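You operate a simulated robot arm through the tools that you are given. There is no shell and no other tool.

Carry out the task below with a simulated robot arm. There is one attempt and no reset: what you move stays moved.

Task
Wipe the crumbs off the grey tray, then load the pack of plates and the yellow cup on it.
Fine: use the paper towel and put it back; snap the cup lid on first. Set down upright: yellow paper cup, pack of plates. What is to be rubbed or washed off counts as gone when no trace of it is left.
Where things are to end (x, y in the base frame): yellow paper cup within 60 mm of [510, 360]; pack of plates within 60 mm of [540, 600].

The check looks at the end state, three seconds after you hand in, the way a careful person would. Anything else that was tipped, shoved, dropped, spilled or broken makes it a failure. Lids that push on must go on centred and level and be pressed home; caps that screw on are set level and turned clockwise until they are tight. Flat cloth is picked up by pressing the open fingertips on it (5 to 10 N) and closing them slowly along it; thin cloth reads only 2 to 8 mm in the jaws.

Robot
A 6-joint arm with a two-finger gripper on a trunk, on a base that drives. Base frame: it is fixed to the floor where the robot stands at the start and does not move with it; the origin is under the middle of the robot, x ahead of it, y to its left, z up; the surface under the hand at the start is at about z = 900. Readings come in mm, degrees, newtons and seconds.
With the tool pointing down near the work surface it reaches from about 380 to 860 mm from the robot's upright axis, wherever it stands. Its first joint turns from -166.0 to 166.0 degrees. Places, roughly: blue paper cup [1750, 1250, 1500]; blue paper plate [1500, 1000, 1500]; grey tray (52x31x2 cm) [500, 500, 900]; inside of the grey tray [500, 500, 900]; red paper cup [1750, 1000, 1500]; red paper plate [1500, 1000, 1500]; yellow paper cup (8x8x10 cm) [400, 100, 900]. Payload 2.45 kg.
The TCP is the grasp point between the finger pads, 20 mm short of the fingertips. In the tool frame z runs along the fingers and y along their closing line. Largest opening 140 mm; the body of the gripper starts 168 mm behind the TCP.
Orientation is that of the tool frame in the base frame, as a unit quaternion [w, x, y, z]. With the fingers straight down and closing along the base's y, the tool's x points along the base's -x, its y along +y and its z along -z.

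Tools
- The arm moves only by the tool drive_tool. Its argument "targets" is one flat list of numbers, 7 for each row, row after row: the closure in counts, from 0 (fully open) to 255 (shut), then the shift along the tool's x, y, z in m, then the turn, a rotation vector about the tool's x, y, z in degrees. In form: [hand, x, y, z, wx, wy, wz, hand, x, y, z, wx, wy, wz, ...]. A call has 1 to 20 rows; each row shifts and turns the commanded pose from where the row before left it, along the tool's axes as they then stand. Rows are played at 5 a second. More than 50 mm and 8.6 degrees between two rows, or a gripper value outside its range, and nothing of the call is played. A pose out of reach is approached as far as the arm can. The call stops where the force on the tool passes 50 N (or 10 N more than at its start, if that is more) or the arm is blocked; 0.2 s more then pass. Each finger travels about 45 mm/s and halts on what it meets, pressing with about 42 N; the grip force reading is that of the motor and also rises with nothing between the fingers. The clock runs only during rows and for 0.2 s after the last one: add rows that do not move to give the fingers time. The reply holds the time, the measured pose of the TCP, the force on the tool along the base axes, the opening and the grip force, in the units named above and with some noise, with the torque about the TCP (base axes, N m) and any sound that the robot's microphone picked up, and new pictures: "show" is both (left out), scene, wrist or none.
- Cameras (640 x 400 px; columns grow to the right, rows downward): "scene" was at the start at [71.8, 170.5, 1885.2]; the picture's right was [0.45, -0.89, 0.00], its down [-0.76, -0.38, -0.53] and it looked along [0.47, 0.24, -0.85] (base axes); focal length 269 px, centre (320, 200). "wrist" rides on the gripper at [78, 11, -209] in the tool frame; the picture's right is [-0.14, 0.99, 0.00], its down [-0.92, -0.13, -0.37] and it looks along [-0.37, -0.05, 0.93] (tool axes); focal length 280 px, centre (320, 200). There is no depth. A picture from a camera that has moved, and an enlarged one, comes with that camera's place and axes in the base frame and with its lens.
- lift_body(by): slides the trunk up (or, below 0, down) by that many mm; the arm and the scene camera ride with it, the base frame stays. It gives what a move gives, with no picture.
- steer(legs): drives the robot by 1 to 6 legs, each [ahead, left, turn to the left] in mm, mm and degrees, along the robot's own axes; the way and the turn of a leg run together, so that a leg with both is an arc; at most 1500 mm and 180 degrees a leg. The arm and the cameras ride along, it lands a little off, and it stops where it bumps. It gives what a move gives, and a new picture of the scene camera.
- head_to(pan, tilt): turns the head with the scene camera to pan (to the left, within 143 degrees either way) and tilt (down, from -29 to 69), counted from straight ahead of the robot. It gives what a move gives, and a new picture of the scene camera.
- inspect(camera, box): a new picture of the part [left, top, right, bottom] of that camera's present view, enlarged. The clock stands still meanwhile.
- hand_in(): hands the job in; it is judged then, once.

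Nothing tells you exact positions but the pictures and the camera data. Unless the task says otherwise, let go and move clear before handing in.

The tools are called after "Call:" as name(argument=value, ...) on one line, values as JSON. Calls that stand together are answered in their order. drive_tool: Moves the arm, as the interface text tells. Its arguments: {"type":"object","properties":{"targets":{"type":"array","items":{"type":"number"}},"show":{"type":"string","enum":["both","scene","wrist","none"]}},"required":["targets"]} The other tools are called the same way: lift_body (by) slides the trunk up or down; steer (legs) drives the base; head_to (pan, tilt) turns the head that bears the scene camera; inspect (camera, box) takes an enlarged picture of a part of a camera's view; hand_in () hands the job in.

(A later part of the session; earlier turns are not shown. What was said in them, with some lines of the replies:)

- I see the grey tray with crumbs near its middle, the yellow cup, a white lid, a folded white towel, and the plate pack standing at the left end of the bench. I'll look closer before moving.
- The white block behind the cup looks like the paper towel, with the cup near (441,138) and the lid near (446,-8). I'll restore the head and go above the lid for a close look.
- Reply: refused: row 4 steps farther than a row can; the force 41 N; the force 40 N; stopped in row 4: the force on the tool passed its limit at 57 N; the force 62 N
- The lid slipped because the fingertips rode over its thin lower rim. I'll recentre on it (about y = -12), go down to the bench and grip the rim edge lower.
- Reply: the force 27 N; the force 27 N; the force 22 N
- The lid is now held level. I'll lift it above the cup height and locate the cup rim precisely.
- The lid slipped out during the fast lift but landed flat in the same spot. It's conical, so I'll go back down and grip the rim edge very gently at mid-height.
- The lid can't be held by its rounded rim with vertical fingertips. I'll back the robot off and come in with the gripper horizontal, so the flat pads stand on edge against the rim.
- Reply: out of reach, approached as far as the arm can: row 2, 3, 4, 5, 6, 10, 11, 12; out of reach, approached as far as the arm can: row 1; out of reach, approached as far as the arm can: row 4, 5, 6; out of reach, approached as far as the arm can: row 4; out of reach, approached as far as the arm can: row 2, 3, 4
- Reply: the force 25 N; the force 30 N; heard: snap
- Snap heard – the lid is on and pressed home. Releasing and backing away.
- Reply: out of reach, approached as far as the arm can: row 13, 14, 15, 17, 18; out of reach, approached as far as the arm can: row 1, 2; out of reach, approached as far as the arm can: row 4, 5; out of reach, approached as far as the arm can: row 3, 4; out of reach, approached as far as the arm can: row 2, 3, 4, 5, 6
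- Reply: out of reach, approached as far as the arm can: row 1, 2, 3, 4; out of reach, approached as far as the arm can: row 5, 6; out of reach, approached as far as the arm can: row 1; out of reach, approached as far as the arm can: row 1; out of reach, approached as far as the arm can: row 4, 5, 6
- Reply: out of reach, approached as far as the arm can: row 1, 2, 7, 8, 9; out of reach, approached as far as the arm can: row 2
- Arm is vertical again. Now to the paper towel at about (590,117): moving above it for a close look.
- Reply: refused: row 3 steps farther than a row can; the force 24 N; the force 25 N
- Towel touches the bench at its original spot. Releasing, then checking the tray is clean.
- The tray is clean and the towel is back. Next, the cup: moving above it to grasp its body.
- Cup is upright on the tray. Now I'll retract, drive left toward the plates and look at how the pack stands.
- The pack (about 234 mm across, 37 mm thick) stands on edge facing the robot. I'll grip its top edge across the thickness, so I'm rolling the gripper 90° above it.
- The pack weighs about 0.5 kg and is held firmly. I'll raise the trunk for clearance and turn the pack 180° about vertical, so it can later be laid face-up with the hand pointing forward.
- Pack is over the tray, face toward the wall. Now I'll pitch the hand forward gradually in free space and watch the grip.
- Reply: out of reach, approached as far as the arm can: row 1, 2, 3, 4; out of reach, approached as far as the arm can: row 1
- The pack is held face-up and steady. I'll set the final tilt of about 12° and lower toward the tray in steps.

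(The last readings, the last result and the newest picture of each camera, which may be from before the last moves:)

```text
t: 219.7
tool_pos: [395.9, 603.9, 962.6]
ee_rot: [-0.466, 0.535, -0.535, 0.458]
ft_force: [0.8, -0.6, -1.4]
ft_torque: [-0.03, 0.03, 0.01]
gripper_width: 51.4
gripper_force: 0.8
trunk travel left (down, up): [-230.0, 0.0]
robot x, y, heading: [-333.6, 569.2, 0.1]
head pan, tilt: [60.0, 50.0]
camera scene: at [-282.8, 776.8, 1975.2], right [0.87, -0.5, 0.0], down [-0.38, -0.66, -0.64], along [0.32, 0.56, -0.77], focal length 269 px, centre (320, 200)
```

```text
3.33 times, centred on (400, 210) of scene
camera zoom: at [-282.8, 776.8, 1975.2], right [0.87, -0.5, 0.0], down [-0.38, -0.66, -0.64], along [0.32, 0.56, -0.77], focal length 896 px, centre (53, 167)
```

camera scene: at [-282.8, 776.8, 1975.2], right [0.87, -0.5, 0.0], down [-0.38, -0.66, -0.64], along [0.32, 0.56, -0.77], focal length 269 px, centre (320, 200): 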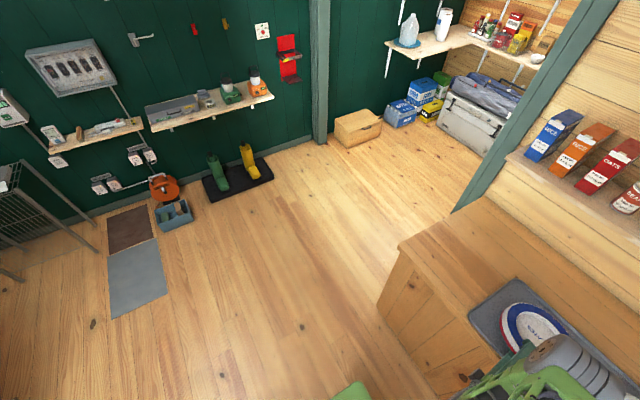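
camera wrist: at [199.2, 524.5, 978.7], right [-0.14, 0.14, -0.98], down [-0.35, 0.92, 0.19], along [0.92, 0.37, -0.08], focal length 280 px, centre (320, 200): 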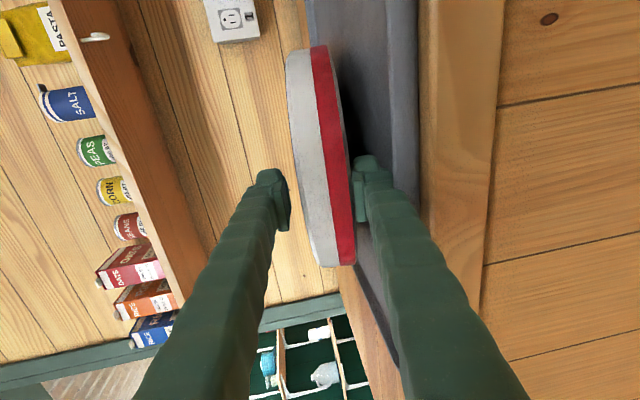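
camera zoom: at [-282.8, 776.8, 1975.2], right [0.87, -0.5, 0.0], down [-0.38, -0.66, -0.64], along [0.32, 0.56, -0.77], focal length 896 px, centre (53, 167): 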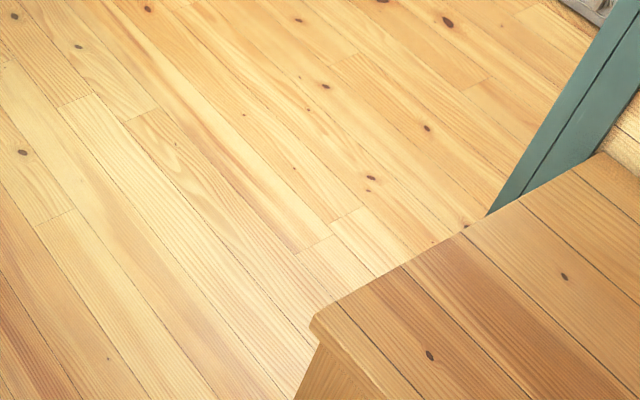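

The clear base along the pack's bottom edge belongs to the pack: it is made to stand on it, so "upright" means standing as at the start. I'll regrip, lift it off and pitch back to vertical to stand it on the tray.

Call:
drive_tool(targets=[175, 0, 0, 0, 0, 0, 0, 190, 0, 0, 0, 0, 0, 0, 225, 0, 0, 0, 0, 0, 0, 225, 0, 0, 0, 0, 0, 0, 225, 0, 0, 0, 0, 0, 0], show="wrist")

Call:
drive_tool(targets=[225, 0, -0.005, 0, 0, 0, 0, 225, 0, -0.02, 0, 0, 0, 0, 225, 0, -0.04, 0, 0, 0, 0, 225, 0, -0.045, 0, 0, 0, 0, 225, 0, -0.045, 0, 0, 0, 0, 225, 0, -0.045, 0, 0, 0, 0, 225, 0, -0.045, 0, 0, 0, 0, 225, 0, 0, 0, 0, 0, 0])

```text
t: 220.9
tool_pos: [397.0, 604.1, 962.4]
ee_rot: [0.467, -0.534, 0.534, -0.459]
ft_force: [0.5, 0.4, -0.2]
ft_torque: [-0.13, 0.08, 0.01]
gripper_width: 39.0
gripper_force: 41.9
trunk travel left (down, up): [-230.0, 0.0]
robot x, y, heading: [-330.9, 573.4, 0.3]
head pan, tilt: [60.0, 50.0]
camera wrist: at [189.4, 524.6, 979.7], right [-0.14, 0.14, -0.98], down [-0.35, 0.92, 0.19], along [0.92, 0.37, -0.08], focal length 280 px, centre (320, 200)
```

wrist: 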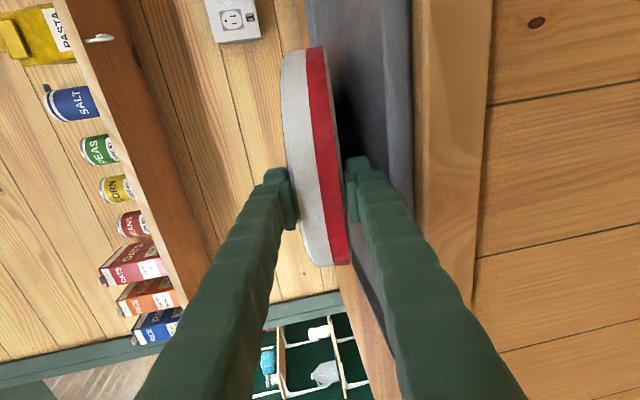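

```text
t: 222.7
tool_pos: [431.9, 602.2, 1205.7]
ee_rot: [-0.467, 0.534, -0.534, 0.459]
ft_force: [0.7, -0.6, -4.4]
ft_torque: [-0.01, 0.46, -0.01]
gripper_width: 38.8
gripper_force: 41.6
trunk travel left (down, up): [-230.0, 0.0]
robot x, y, heading: [-333.5, 571.7, -0.0]
head pan, tilt: [60.0, 50.0]
camera scene: at [-281.6, 776.9, 1975.1], right [0.87, -0.5, 0.0], down [-0.38, -0.66, -0.64], along [0.32, 0.56, -0.77], focal length 269 px, centre (320, 200)
camera wrist: at [224.8, 522.3, 1222.3], right [-0.14, 0.14, -0.98], down [-0.35, 0.92, 0.19], along [0.92, 0.37, -0.08], focal length 280 px, centre (320, 200)
```

scene: 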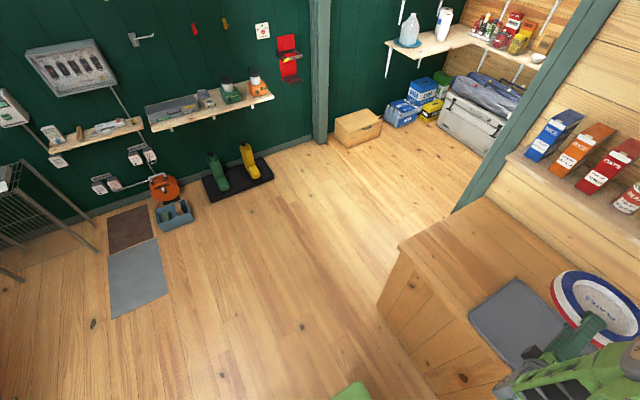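
wrist: 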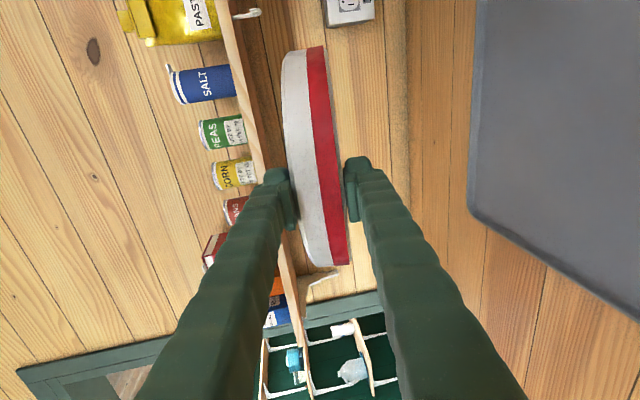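

Call:
drive_tool(targets=[225, 0, 0, 0, -5, 0, 0, 225, 0, 0, 0, -5, 0, 0, 225, 0, 0, 0, -5, 0, 0, 225, 0, 0, 0, -5, 0, 0, 225, 0, 0, 0, -5, 0, 0, 225, 0, 0, 0, -4, 0, 0, 225, 0, 0, 0, 0, 0, 0], show="none")

Call:
drive_tool(targets=[225, 0, 0, 0, -4, 0, 0, 225, 0, 0, 0, -4, 0, 0, 225, 0, 0, 0, -4, 0, 0, 225, 0, 0, 0, -4, 0, 0, 225, 0, 0, 0, 0, 0, 0], show="none")

```text
t: 224.3
tool_pos: [433.2, 602.6, 1203.5]
ee_rot: [-0.318, 0.635, -0.632, 0.31]
ft_force: [-0.3, -0.3, -4.5]
ft_torque: [0.02, 0.37, 0.0]
gripper_width: 38.6
gripper_force: 41.7
trunk travel left (down, up): [-230.0, 0.0]
robot x, y, heading: [-336.0, 569.7, -0.1]
head pan, tilt: [60.0, 50.0]
```

```text
t: 225.5
tool_pos: [432.1, 601.9, 1205.2]
ee_rot: [-0.227, 0.672, -0.67, 0.218]
ft_force: [0.1, 0.7, -4.1]
ft_torque: [-0.03, 0.26, -0.01]
gripper_width: 38.8
gripper_force: 42.1
trunk travel left (down, up): [-230.0, 0.0]
robot x, y, heading: [-333.9, 572.6, 0.1]
head pan, tilt: [60.0, 50.0]
```

Call:
drive_tool(targets=[225, 0, 0, 0, -4, 0, 0, 225, 0, 0, 0, -4, 0, 0, 225, 0, 0, 0, -4, 0, 0, 225, 0, 0, 0, 0, 0, 0], show="none")

Call:
drive_tool(targets=[225, 0, 0, 0, -4, 0, 0, 225, 0, 0, 0, -4, 0, 0, 225, 0, 0, 0, -4, 0, 0, 225, 0, 0, 0, 0, 0, 0], show="none")

```text
t: 226.5
tool_pos: [432.1, 609.1, 1204.6]
ee_rot: [-0.178, 0.692, -0.682, 0.156]
ft_force: [0.1, 0.1, -3.4]
ft_torque: [0.0, 0.21, -0.02]
gripper_width: 39.0
gripper_force: 42.2
out of reach, approached as far as the arm can: row 1
trunk travel left (down, up): [-230.0, 0.0]
robot x, y, heading: [-332.9, 573.1, -0.2]
head pan, tilt: [60.0, 50.0]
```

```text
t: 227.5
tool_pos: [431.9, 607.7, 1206.2]
ee_rot: [-0.104, 0.707, -0.695, 0.084]
ft_force: [0.0, 0.2, -3.9]
ft_torque: [-0.01, 0.08, -0.01]
gripper_width: 38.5
gripper_force: 42.2
trunk travel left (down, up): [-230.0, 0.0]
robot x, y, heading: [-329.7, 570.6, 0.1]
head pan, tilt: [60.0, 50.0]
```

Call:
drive_tool(targets=[225, 0, 0, 0, -4, 0, 0, 225, 0, 0, 0, -4, 0, 0, 225, 0, 0, 0, -4, 0, 0, 225, 0, 0, 0, -3, 0, 0, 225, 0, 0, 0, 0, 0, 0])

```text
t: 228.7
tool_pos: [433.0, 609.7, 1205.6]
ee_rot: [-0.012, 0.715, -0.699, -0.007]
ft_force: [0.2, -0.2, -4.7]
ft_torque: [0.0, -0.03, 0.03]
gripper_width: 38.9
gripper_force: 42.2
trunk travel left (down, up): [-230.0, 0.0]
robot x, y, heading: [-329.8, 570.3, 0.2]
head pan, tilt: [60.0, 50.0]
camera scene: at [-282.9, 776.8, 1975.2], right [0.87, -0.5, 0.0], down [-0.38, -0.66, -0.64], along [0.32, 0.56, -0.77], focal length 269 px, centre (320, 200)
camera wrist: at [421.9, 525.2, 1411.3], right [-0.99, 0.12, 0.0], down [0.11, 0.91, 0.39], along [0.05, 0.39, -0.92], focal length 280 px, centre (320, 200)
```

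scene: 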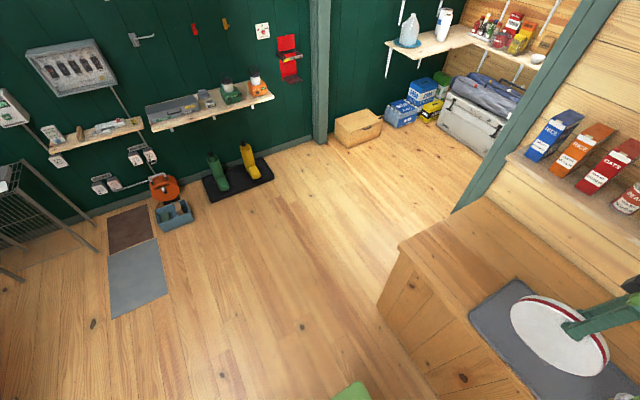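
wrist: 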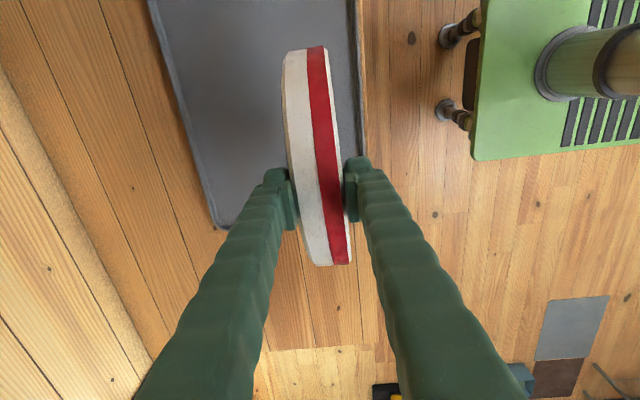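

Call:
drive_tool(targets=[225, 0, 0, 0, -0.4, 1.55, 0, 225, 0, 0, 0, 0, 0, 0], show="none")

Call:
steer(legs=[[120, 0, 0]])

Call:
head_to(pan=20, tilt=55)

Call:
drive_tool(targets=[225, 0, 0, 0, 0, 0, 0], show="wrist")

```text
t: 229.3
tool_pos: [433.5, 607.9, 1205.0]
ee_rot: [0.001, 0.714, -0.7, 0.001]
ft_force: [0.3, 0.5, -4.4]
ft_torque: [-0.01, 0.02, -0.03]
gripper_width: 38.8
gripper_force: 42.0
trunk travel left (down, up): [-230.0, 0.0]
robot x, y, heading: [-328.3, 570.0, 0.4]
head pan, tilt: [60.0, 50.0]
```

```text
t: 230.5
tool_pos: [553.5, 609.3, 1203.9]
ee_rot: [0.001, 0.713, -0.701, 0.0]
ft_force: [0.4, -0.3, -4.9]
ft_torque: [0.01, 0.06, -0.03]
gripper_width: 38.9
gripper_force: 42.1
trunk travel left (down, up): [-230.0, 0.0]
robot x, y, heading: [-211.5, 570.7, 0.2]
head pan, tilt: [60.0, 50.0]
camera scene: at [-161.1, 777.0, 1975.1], right [0.87, -0.5, 0.0], down [-0.38, -0.66, -0.64], along [0.32, 0.56, -0.77], focal length 269 px, centre (320, 200)
```

scene: 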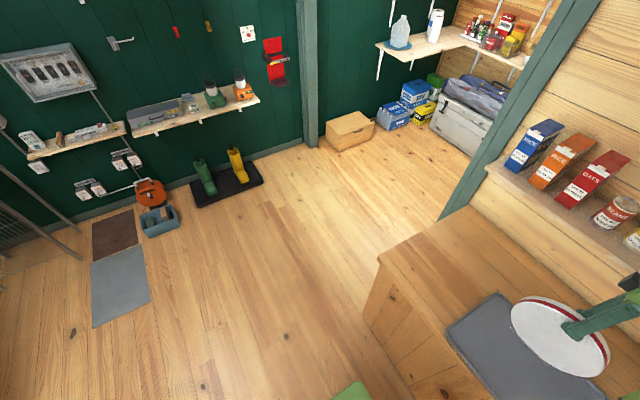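

```text
t: 231.6
tool_pos: [551.3, 607.9, 1204.6]
ee_rot: [0.001, 0.714, -0.7, 0.001]
ft_force: [0.1, 0.1, -4.4]
ft_torque: [-0.02, 0.0, 0.02]
gripper_width: 38.8
gripper_force: 42.0
trunk travel left (down, up): [-230.0, 0.0]
robot x, y, heading: [-209.4, 569.6, 0.0]
head pan, tilt: [20.0, 55.0]
camera scene: at [-134.6, 735.0, 1968.7], right [0.34, -0.94, 0.0], down [-0.77, -0.28, -0.57], along [0.54, 0.2, -0.82], focal length 269 px, centre (320, 200)
```

scene: 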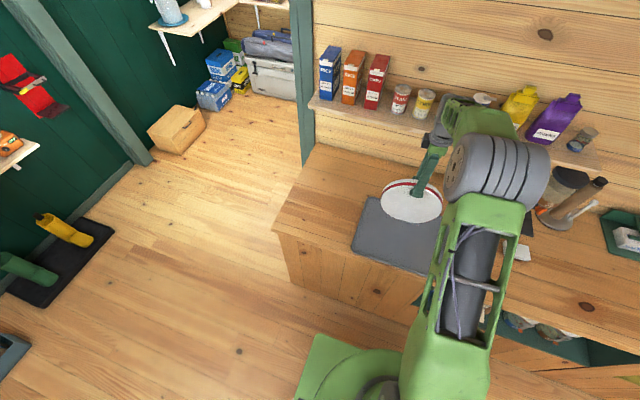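

```text
t: 232.0
tool_pos: [551.4, 608.8, 1205.4]
ee_rot: [0.0, 0.714, -0.701, 0.0]
ft_force: [0.4, 0.2, -4.2]
ft_torque: [-0.01, 0.0, -0.01]
gripper_width: 38.9
gripper_force: 41.9
trunk travel left (down, up): [-230.0, 0.0]
robot x, y, heading: [-214.0, 571.9, 0.1]
head pan, tilt: [20.0, 55.0]
camera wrist: at [542.1, 530.7, 1413.1], right [-0.99, 0.12, 0.0], down [0.11, 0.92, 0.37], along [0.04, 0.36, -0.93], focal length 280 px, centre (320, 200)
```

wrist: 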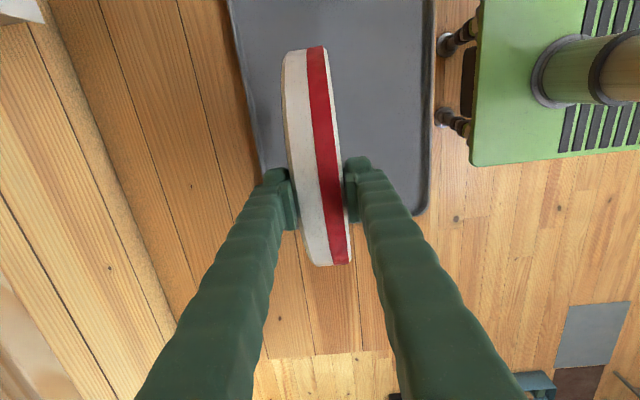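

Call:
drive_tool(targets=[225, 0.008, 0.016, 0, 0, 0, 0, 225, 0, 0, 0.03, 0, 0, 0, 225, 0, 0, 0.03, 0, 0, 0, 225, 0, 0, 0.012, 0, 0, 0, 225, 0, 0, 0, 0, 0, 0], show="scene")

Call:
drive_tool(targets=[225, 0, 0, 0.004, 0, 0, 0, 225, 0, 0, 0.003, 0, 0, 0, 225, 0, 0, 0, 0, 0, 0], show="none")

Call:
drive_tool(targets=[225, 0, 0, 0.0015, 0, 0, 0, 225, 0, 0, 0, 0, 0, 0], show="none")

Call:
inspect(camera="scene", box=[340, 170, 480, 290])

```text
t: 233.2
tool_pos: [535.0, 600.2, 1131.7]
ee_rot: [0.0, 0.714, -0.7, 0.0]
ft_force: [0.6, -0.6, -4.4]
ft_torque: [0.01, -0.02, -0.01]
gripper_width: 38.7
gripper_force: 42.1
trunk travel left (down, up): [-230.0, 0.0]
robot x, y, heading: [-211.6, 569.6, -0.1]
head pan, tilt: [20.0, 55.0]
camera scene: at [-134.7, 734.9, 1968.7], right [0.34, -0.94, 0.0], down [-0.77, -0.28, -0.57], along [0.54, 0.2, -0.82], focal length 269 px, centre (320, 200)
```

scene: 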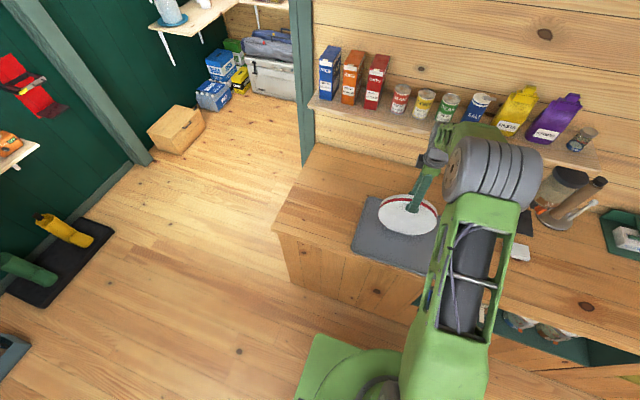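

```text
t: 234.0
tool_pos: [535.3, 600.0, 1126.5]
ee_rot: [0.0, 0.714, -0.7, 0.001]
ft_force: [0.4, 0.0, -4.2]
ft_torque: [0.07, -0.01, 0.01]
gripper_width: 38.7
gripper_force: 42.0
trunk travel left (down, up): [-230.0, 0.0]
robot x, y, heading: [-216.7, 570.8, -0.3]
head pan, tilt: [20.0, 55.0]
```

```text
t: 234.6
tool_pos: [535.8, 599.6, 1125.3]
ee_rot: [0.0, 0.714, -0.7, 0.001]
ft_force: [-1.7, -1.1, 5.7]
ft_torque: [0.55, 0.14, 0.06]
gripper_width: 39.0
gripper_force: 42.0
trunk travel left (down, up): [-230.0, 0.0]
robot x, y, heading: [-209.5, 571.4, 0.1]
head pan, tilt: [20.0, 55.0]
```

```text
3.33 times, centred on (410, 230) of scene
camera zoom: at [-135.7, 734.7, 1968.9], right [0.34, -0.94, 0.0], down [-0.77, -0.28, -0.57], along [0.54, 0.2, -0.82], focal length 896 px, centre (20, 100)
```

zoom: 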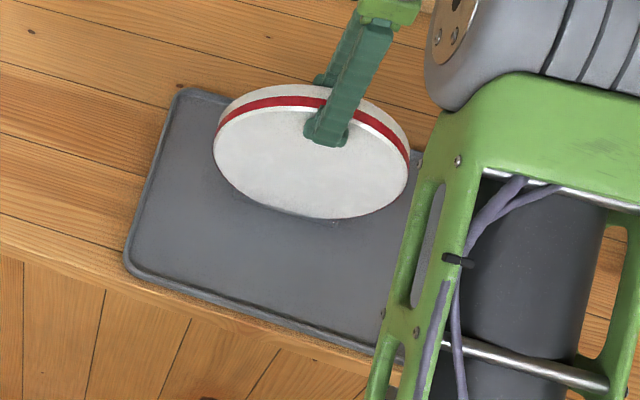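

Call:
drive_tool(targets=[225, 0, 0, -0.0025, 0, 0, 0, 225, 0, 0, 0, 0, -1, 0, 225, 0, 0, 0.001, 0, 0, 0, 225, 0, 0, 0, 0, 0, 0], show="none")

Call:
drive_tool(targets=[225, 0, 0, 0.001, 0, 0, 0, 225, 0, 0, 0, 0, 0, 0], show="none")

Call:
drive_tool(targets=[225, 0, 0, 0.0007, 0, 0, 0, 225, 0, 0, 0, 0, 0, 0], show="none")

```text
t: 235.6
tool_pos: [534.9, 599.7, 1127.1]
ee_rot: [-0.006, 0.714, -0.7, -0.005]
ft_force: [-1.8, -0.9, 3.9]
ft_torque: [-0.9, 0.36, -0.17]
gripper_width: 39.0
gripper_force: 41.9
trunk travel left (down, up): [-230.0, 0.0]
robot x, y, heading: [-210.4, 571.1, 0.1]
head pan, tilt: [20.0, 55.0]
```

```text
t: 236.2
tool_pos: [536.0, 599.6, 1125.5]
ee_rot: [-0.007, 0.714, -0.7, -0.005]
ft_force: [-2.5, 0.2, 11.3]
ft_torque: [-1.07, 0.21, -0.17]
gripper_width: 39.1
gripper_force: 42.7
trunk travel left (down, up): [-230.0, 0.0]
robot x, y, heading: [-211.0, 569.4, 0.1]
head pan, tilt: [20.0, 55.0]
```

```text
t: 236.8
tool_pos: [534.7, 601.3, 1125.5]
ee_rot: [-0.007, 0.714, -0.7, -0.005]
ft_force: [-2.1, 2.9, 17.0]
ft_torque: [-0.85, -0.08, -0.06]
gripper_width: 38.8
gripper_force: 41.8
trunk travel left (down, up): [-230.0, 0.0]
robot x, y, heading: [-212.0, 570.2, 0.0]
head pan, tilt: [20.0, 55.0]
```

Call:
drive_tool(targets=[225, 0, 0, -0.003, 0, 0, 0, 225, 0, 0, 0, 0, 0.6, 0, 225, 0, 0, 0.001, 0, 0, 0, 225, 0, 0, 0, 0, 0, 0], show="none")

Call:
drive_tool(targets=[225, 0, 0, 0.0008, 0, 0, 0, 225, 0, 0, 0, 0, 0, 0], show="none")

Call:
drive_tool(targets=[225, 0, 0, 0.0006, 0, 0, 0, 225, 0, 0, 0, 0, 0, 0], show="none")

```text
t: 237.8
tool_pos: [536.1, 599.9, 1123.9]
ee_rot: [-0.002, 0.714, -0.7, -0.002]
ft_force: [-2.0, 0.4, -0.8]
ft_torque: [0.25, 0.12, 0.1]
gripper_width: 38.7
gripper_force: 42.0
trunk travel left (down, up): [-230.0, 0.0]
robot x, y, heading: [-212.5, 570.1, -0.1]
head pan, tilt: [20.0, 55.0]
```

```text
t: 238.4
tool_pos: [535.0, 599.2, 1124.8]
ee_rot: [-0.001, 0.714, -0.7, -0.002]
ft_force: [-1.3, -1.0, 0.3]
ft_torque: [0.16, 0.23, 0.12]
gripper_width: 38.9
gripper_force: 41.9
trunk travel left (down, up): [-230.0, 0.0]
robot x, y, heading: [-211.7, 571.5, 0.3]
head pan, tilt: [20.0, 55.0]
```

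```text
t: 239.0
tool_pos: [535.5, 600.2, 1124.4]
ee_rot: [-0.002, 0.714, -0.7, -0.001]
ft_force: [-1.5, -1.0, 3.5]
ft_torque: [-0.1, 0.13, 0.03]
gripper_width: 38.9
gripper_force: 42.0
trunk travel left (down, up): [-230.0, 0.0]
robot x, y, heading: [-209.6, 569.6, 0.3]
head pan, tilt: [20.0, 55.0]
```

Both ends of the base are bearing evenly. Releasing gently.

Call:
drive_tool(targets=[195, 0, 0, 0, 0, 0, 0, 182, 0, 0, 0, 0, 0, 0, 178, 0, 0, 0, 0, 0, 0, 172, 0, 0, 0, 0, 0, 0, 172, 0, 0, 0, 0, 0, 0, 172, 0, 0, 0, 0, 0, 0], show="wrist")

Call:
inspect(camera="scene", box=[340, 170, 480, 290])

Call:
inspect(camera="wrist", box=[200, 20, 440, 290])

```text
t: 240.4
tool_pos: [535.4, 600.9, 1125.0]
ee_rot: [-0.002, 0.714, -0.701, -0.002]
ft_force: [-0.7, -0.1, 0.2]
ft_torque: [-0.02, -0.03, -0.02]
gripper_width: 45.8
gripper_force: 0.1
trunk travel left (down, up): [-230.0, 0.0]
robot x, y, heading: [-212.4, 571.2, 0.1]
head pan, tilt: [20.0, 55.0]
camera wrist: at [526.1, 520.9, 1332.6], right [-0.99, 0.12, 0.0], down [0.11, 0.92, 0.37], along [0.04, 0.37, -0.93], focal length 280 px, centre (320, 200)
```

wrist: 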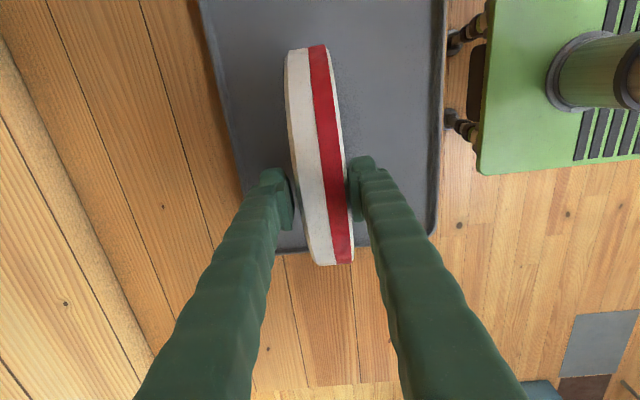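

```text
3.33 times, centred on (410, 230) of scene
camera zoom: at [-134.9, 734.9, 1968.7], right [0.34, -0.94, 0.0], down [-0.77, -0.28, -0.57], along [0.54, 0.2, -0.82], focal length 896 px, centre (20, 100)
```

zoom: 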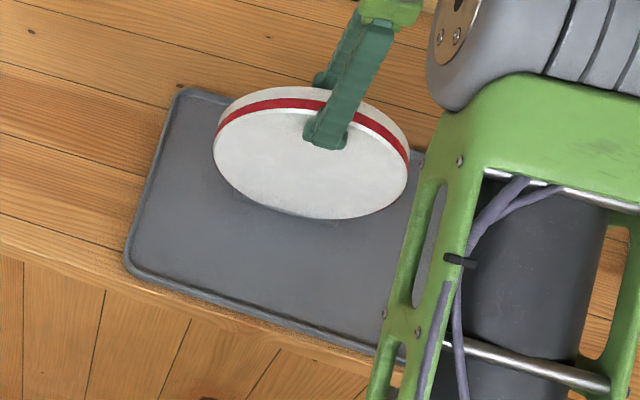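

```text
1.48 times, centred on (320, 155) of wrist
camera zoom: at [526.1, 520.9, 1332.6], right [-0.99, 0.12, 0.0], down [0.11, 0.92, 0.37], along [0.04, 0.37, -0.93], focal length 415 px, centre (320, 267)
```

zoom: 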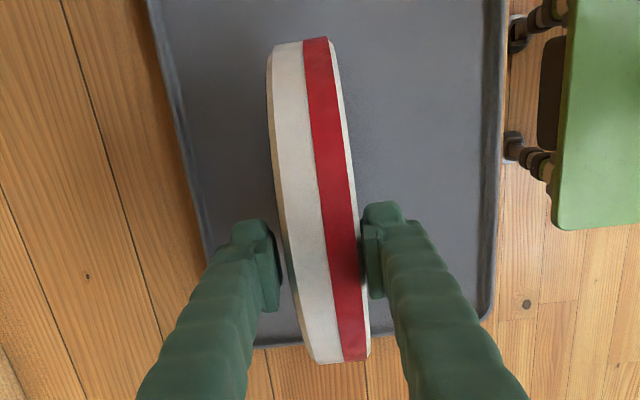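

Call:
drive_tool(targets=[160, 0, 0, 0, 0, 0, 0, 145, 0, 0, 0, 0, 0, 0, 145, 0, 0, 0, 0, 0, 0, 145, 0, 0, -0.01, 0, 0, 0, 145, 0, 0, -0.02, 0, 0, 0, 145, 0, 0, -0.03, 0, 0, 0, 145, 0, 0, -0.03, 0, 0, 0, 145, 0, 0, -0.03, 0, 0, 0, 145, 0, 0, 0, 0, 0, 0], show="wrist")

Call:
inspect(camera="scene", box=[340, 170, 480, 290])

```text
t: 242.4
tool_pos: [535.4, 599.7, 1245.1]
ee_rot: [-0.001, 0.714, -0.7, -0.002]
ft_force: [-0.2, 0.1, 0.3]
ft_torque: [0.04, 0.01, -0.01]
gripper_width: 60.2
gripper_force: 0.2
trunk travel left (down, up): [-230.0, 0.0]
robot x, y, heading: [-212.6, 571.1, 0.1]
head pan, tilt: [20.0, 55.0]
camera wrist: at [526.5, 519.7, 1452.8], right [-0.99, 0.12, 0.0], down [0.11, 0.92, 0.37], along [0.04, 0.37, -0.93], focal length 280 px, centre (320, 200)
```

wrist: 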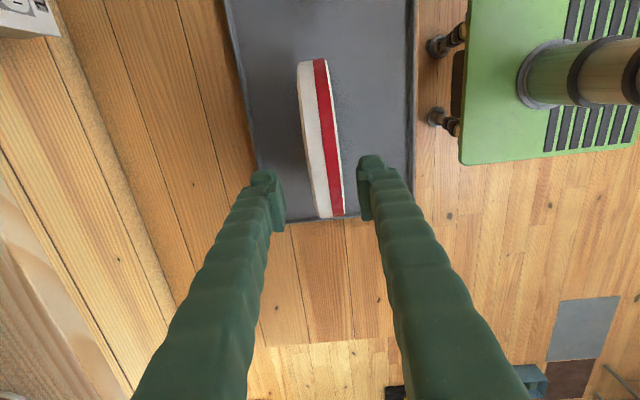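

```text
3.33 times, centred on (410, 230) of scene
camera zoom: at [-134.3, 735.0, 1968.7], right [0.34, -0.94, 0.0], down [-0.77, -0.28, -0.57], along [0.54, 0.2, -0.82], focal length 896 px, centre (20, 100)
```

zoom: 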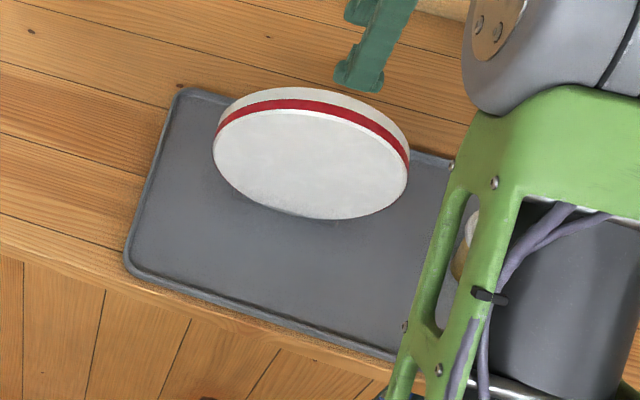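

Call:
drive_tool(targets=[145, 0, 0.04, -0.01, 0, 0, 0, 145, 0, 0.04, -0.01, 0, 0, 0, 145, 0, 0.04, 0, 0, 0, 0, 145, 0, 0.03, 0, 0, 0, 0, 145, 0, 0, 0, 0, 0, 0], show="none")

Call:
steer(legs=[[-250, 0, 0]])

Call:
head_to(pan=0, tilt=42)

Call:
inspect(camera="scene", box=[120, 150, 440, 350])

```text
t: 243.6
tool_pos: [385.8, 597.3, 1264.5]
ee_rot: [-0.002, 0.714, -0.7, -0.002]
ft_force: [0.6, 0.4, -0.2]
ft_torque: [0.01, 0.02, -0.01]
gripper_width: 60.3
gripper_force: 0.0
trunk travel left (down, up): [-230.0, 0.0]
robot x, y, heading: [-210.9, 572.9, 0.3]
head pan, tilt: [20.0, 55.0]
```

```text
t: 245.4
tool_pos: [135.8, 595.4, 1264.0]
ee_rot: [-0.003, 0.714, -0.7, 0.0]
ft_force: [-0.4, 0.0, 1.3]
ft_torque: [0.0, -0.05, -0.01]
gripper_width: 60.1
gripper_force: 0.1
trunk travel left (down, up): [-230.0, 0.0]
robot x, y, heading: [-462.3, 572.5, -0.0]
head pan, tilt: [20.0, 55.0]
camera scene: at [-385.3, 734.8, 1968.8], right [0.34, -0.94, 0.0], down [-0.77, -0.28, -0.57], along [0.54, 0.2, -0.82], focal length 269 px, centre (320, 200)
```

scene: 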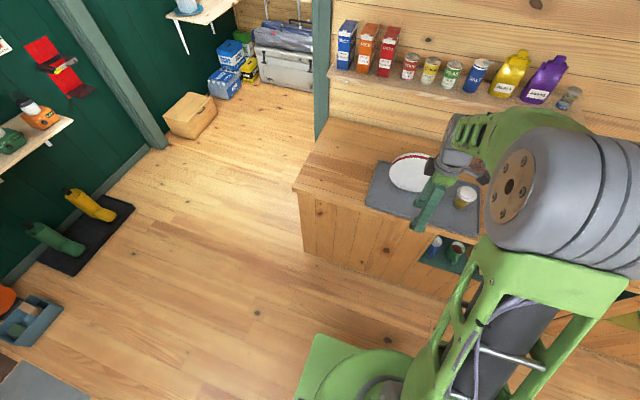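

```text
t: 246.2
tool_pos: [136.9, 595.3, 1264.5]
ee_rot: [-0.002, 0.713, -0.701, -0.001]
ft_force: [0.5, -0.3, 0.2]
ft_torque: [0.02, 0.02, 0.01]
gripper_width: 60.3
gripper_force: 0.0
trunk travel left (down, up): [-230.0, 0.0]
robot x, y, heading: [-463.8, 574.9, 0.0]
head pan, tilt: [0.0, 42.0]
camera scene: at [-368.2, 710.2, 1986.4], right [0.0, -1.0, 0.0], down [-0.67, 0.0, -0.74], along [0.74, 0.0, -0.67], focal length 269 px, centre (320, 200)
```

scene: 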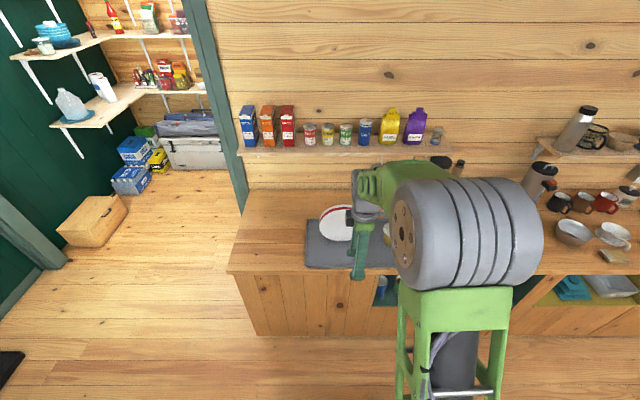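

```text
2.00 times, centred on (280, 250) of scene
camera zoom: at [-368.2, 710.2, 1986.4], right [0.0, -1.0, 0.0], down [-0.67, 0.0, -0.74], along [0.74, 0.0, -0.67], focal length 538 px, centre (400, 100)
```

zoom: 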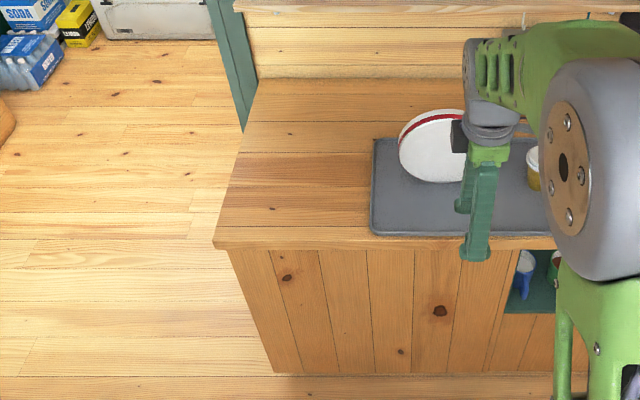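

Call:
steer(legs=[[0, 450, 0]])

Call:
head_to(pan=-20, tilt=42)

Call:
inspect(camera="scene", box=[240, 120, 440, 245])

```text
t: 250.7
tool_pos: [136.1, 1043.9, 1264.0]
ee_rot: [-0.003, 0.714, -0.7, -0.001]
ft_force: [0.3, 0.3, 0.6]
ft_torque: [-0.04, 0.04, 0.03]
gripper_width: 60.3
gripper_force: 0.0
trunk travel left (down, up): [-230.0, 0.0]
robot x, y, heading: [-462.0, 1019.7, -0.1]
head pan, tilt: [0.0, 42.0]
camera scene: at [-367.1, 1157.9, 1986.4], right [0.0, -1.0, 0.0], down [-0.67, 0.0, -0.74], along [0.74, 0.0, -0.67], focal length 269 px, centre (320, 200)
```

scene: 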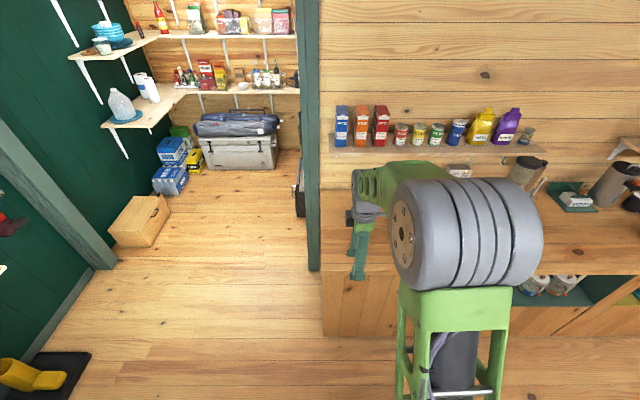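

```text
t: 251.5
tool_pos: [137.5, 1042.7, 1264.6]
ee_rot: [-0.002, 0.713, -0.701, -0.002]
ft_force: [-1.2, -0.5, 0.2]
ft_torque: [-0.01, 0.0, 0.0]
gripper_width: 60.2
gripper_force: 0.0
trunk travel left (down, up): [-230.0, 0.0]
robot x, y, heading: [-459.2, 1020.4, -0.1]
head pan, tilt: [-20.0, 42.0]
camera scene: at [-372.2, 1129.1, 1986.5], right [-0.34, -0.94, 0.0], down [-0.63, 0.23, -0.74], along [0.7, -0.25, -0.67], focal length 269 px, centre (320, 200)
```

scene: 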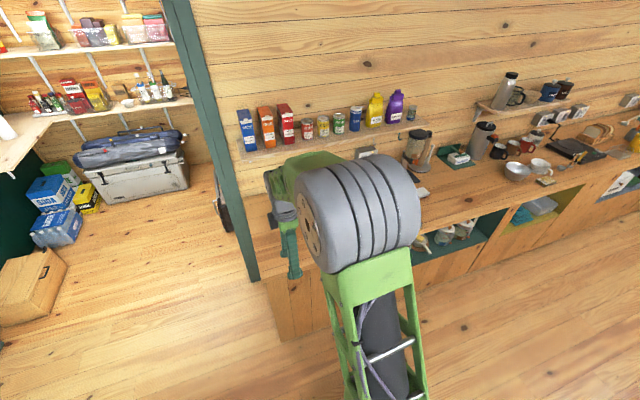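

```text
3.20 times, centred on (340, 182) of scene
camera zoom: at [-372.2, 1129.1, 1986.5], right [-0.34, -0.94, 0.0], down [-0.63, 0.23, -0.74], along [0.7, -0.25, -0.67], focal length 860 px, centre (256, 256)
```

zoom: 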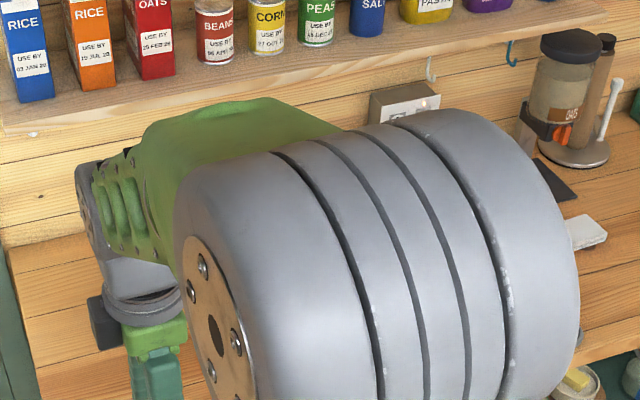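

Call:
steer(legs=[[0, -1000, 0]])

Call:
head_to(pan=20, tilt=45)

Call:
inspect(camera="scene", box=[130, 110, 370, 260])

```text
t: 260.6
tool_pos: [136.2, 51.4, 1264.3]
ee_rot: [-0.002, 0.714, -0.701, -0.001]
ft_force: [0.1, -0.6, -0.1]
ft_torque: [-0.02, 0.02, -0.01]
gripper_width: 60.2
gripper_force: 0.2
trunk travel left (down, up): [-230.0, 0.0]
robot x, y, heading: [-459.0, 29.1, -0.1]
head pan, tilt: [-20.0, 42.0]
camera scene: at [-373.2, 136.2, 1986.5], right [-0.34, -0.94, 0.0], down [-0.63, 0.23, -0.74], along [0.7, -0.25, -0.67], focal length 269 px, centre (320, 200)
```

scene: 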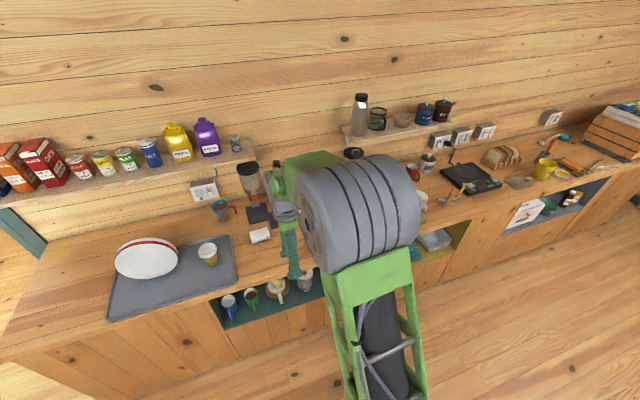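

```text
t: 261.6
tool_pos: [136.9, 52.0, 1263.0]
ee_rot: [-0.003, 0.714, -0.7, -0.001]
ft_force: [0.1, 0.1, -0.3]
ft_torque: [-0.01, -0.01, -0.02]
gripper_width: 60.3
gripper_force: 0.1
trunk travel left (down, up): [-230.0, 0.0]
robot x, y, heading: [-463.4, 26.7, 0.1]
head pan, tilt: [20.0, 45.0]
camera scene: at [-375.4, 192.7, 1982.1], right [0.34, -0.94, 0.0], down [-0.66, -0.24, -0.71], along [0.66, 0.24, -0.71], focal length 269 px, centre (320, 200)
```

scene: 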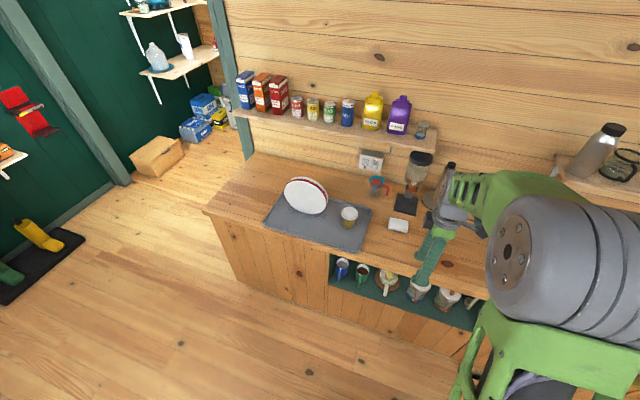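

```text
2.67 times, centred on (250, 185) of scene
camera zoom: at [-375.4, 192.7, 1982.1], right [0.34, -0.94, 0.0], down [-0.66, -0.24, -0.71], along [0.66, 0.24, -0.71], focal length 717 px, centre (507, 240)
```

zoom: 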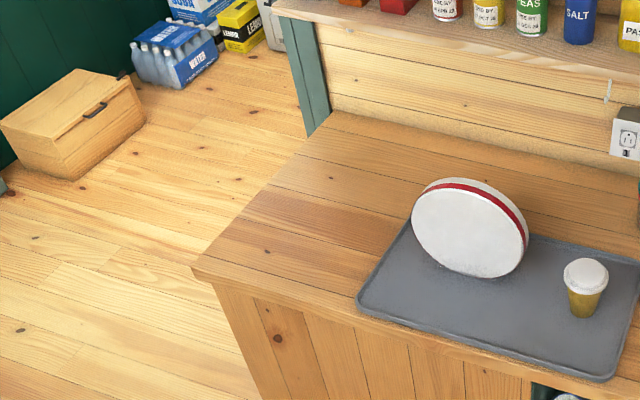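

Call:
inspect(camera="scene", box=[260, 160, 430, 260])

Call:
inspect(camera="scene", box=[270, 165, 370, 240])

```text
3.76 times, centred on (345, 210) of scene
camera zoom: at [-375.4, 192.7, 1982.1], right [0.34, -0.94, 0.0], down [-0.66, -0.24, -0.71], along [0.66, 0.24, -0.71], focal length 1012 px, centre (226, 162)
```

zoom: 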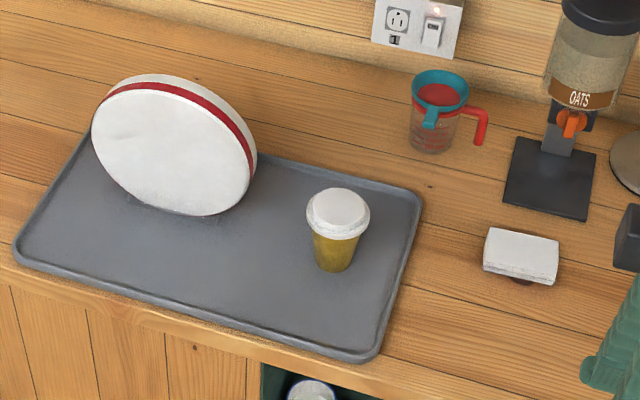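

```text
5.33 times, centred on (320, 202) of scene
camera zoom: at [-375.4, 192.7, 1982.1], right [0.34, -0.94, 0.0], down [-0.66, -0.24, -0.71], along [0.66, 0.24, -0.71], focal length 1434 px, centre (320, 187)
```

zoom: 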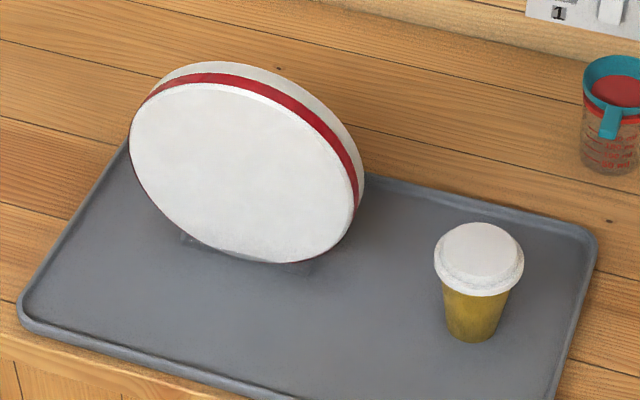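

The tray is clean, the towel is back where it was, and the lidded cup and the plate pack stand upright on the tray near their target points. The arm is clear, so I'm handing in.

Call:
hand_in()

```text
The job is handed in.
```

I've handed the job in. In the last camera views the crumbs were gone from the tray, and both the cup and the plates were standing upright on it. The result of the check hasn't come back.

- **Crumbs:** I wiped the tray with the paper towel. Zoomed views of the wiped area showed no trace left, and the towel is back in its original spot.
- **Yellow cup:** I pushed the lid on level and heard it snap. The cup stands at about [510, 360]. The lid slipped out of the gripper earlier and fell about 10 cm, but it landed flat and looked undamaged.
- **Pack of plates:** It stands on its clear base at about [536, 600], with the printed side facing the wall.

**Possible concern:** I took "upright" for the plates to mean standing on edge, as they were at the start. I first began laying the pack flat on the tray, then saw the clear base was part of it and stood it up instead. If "upright" meant lying flat, that part will fail.
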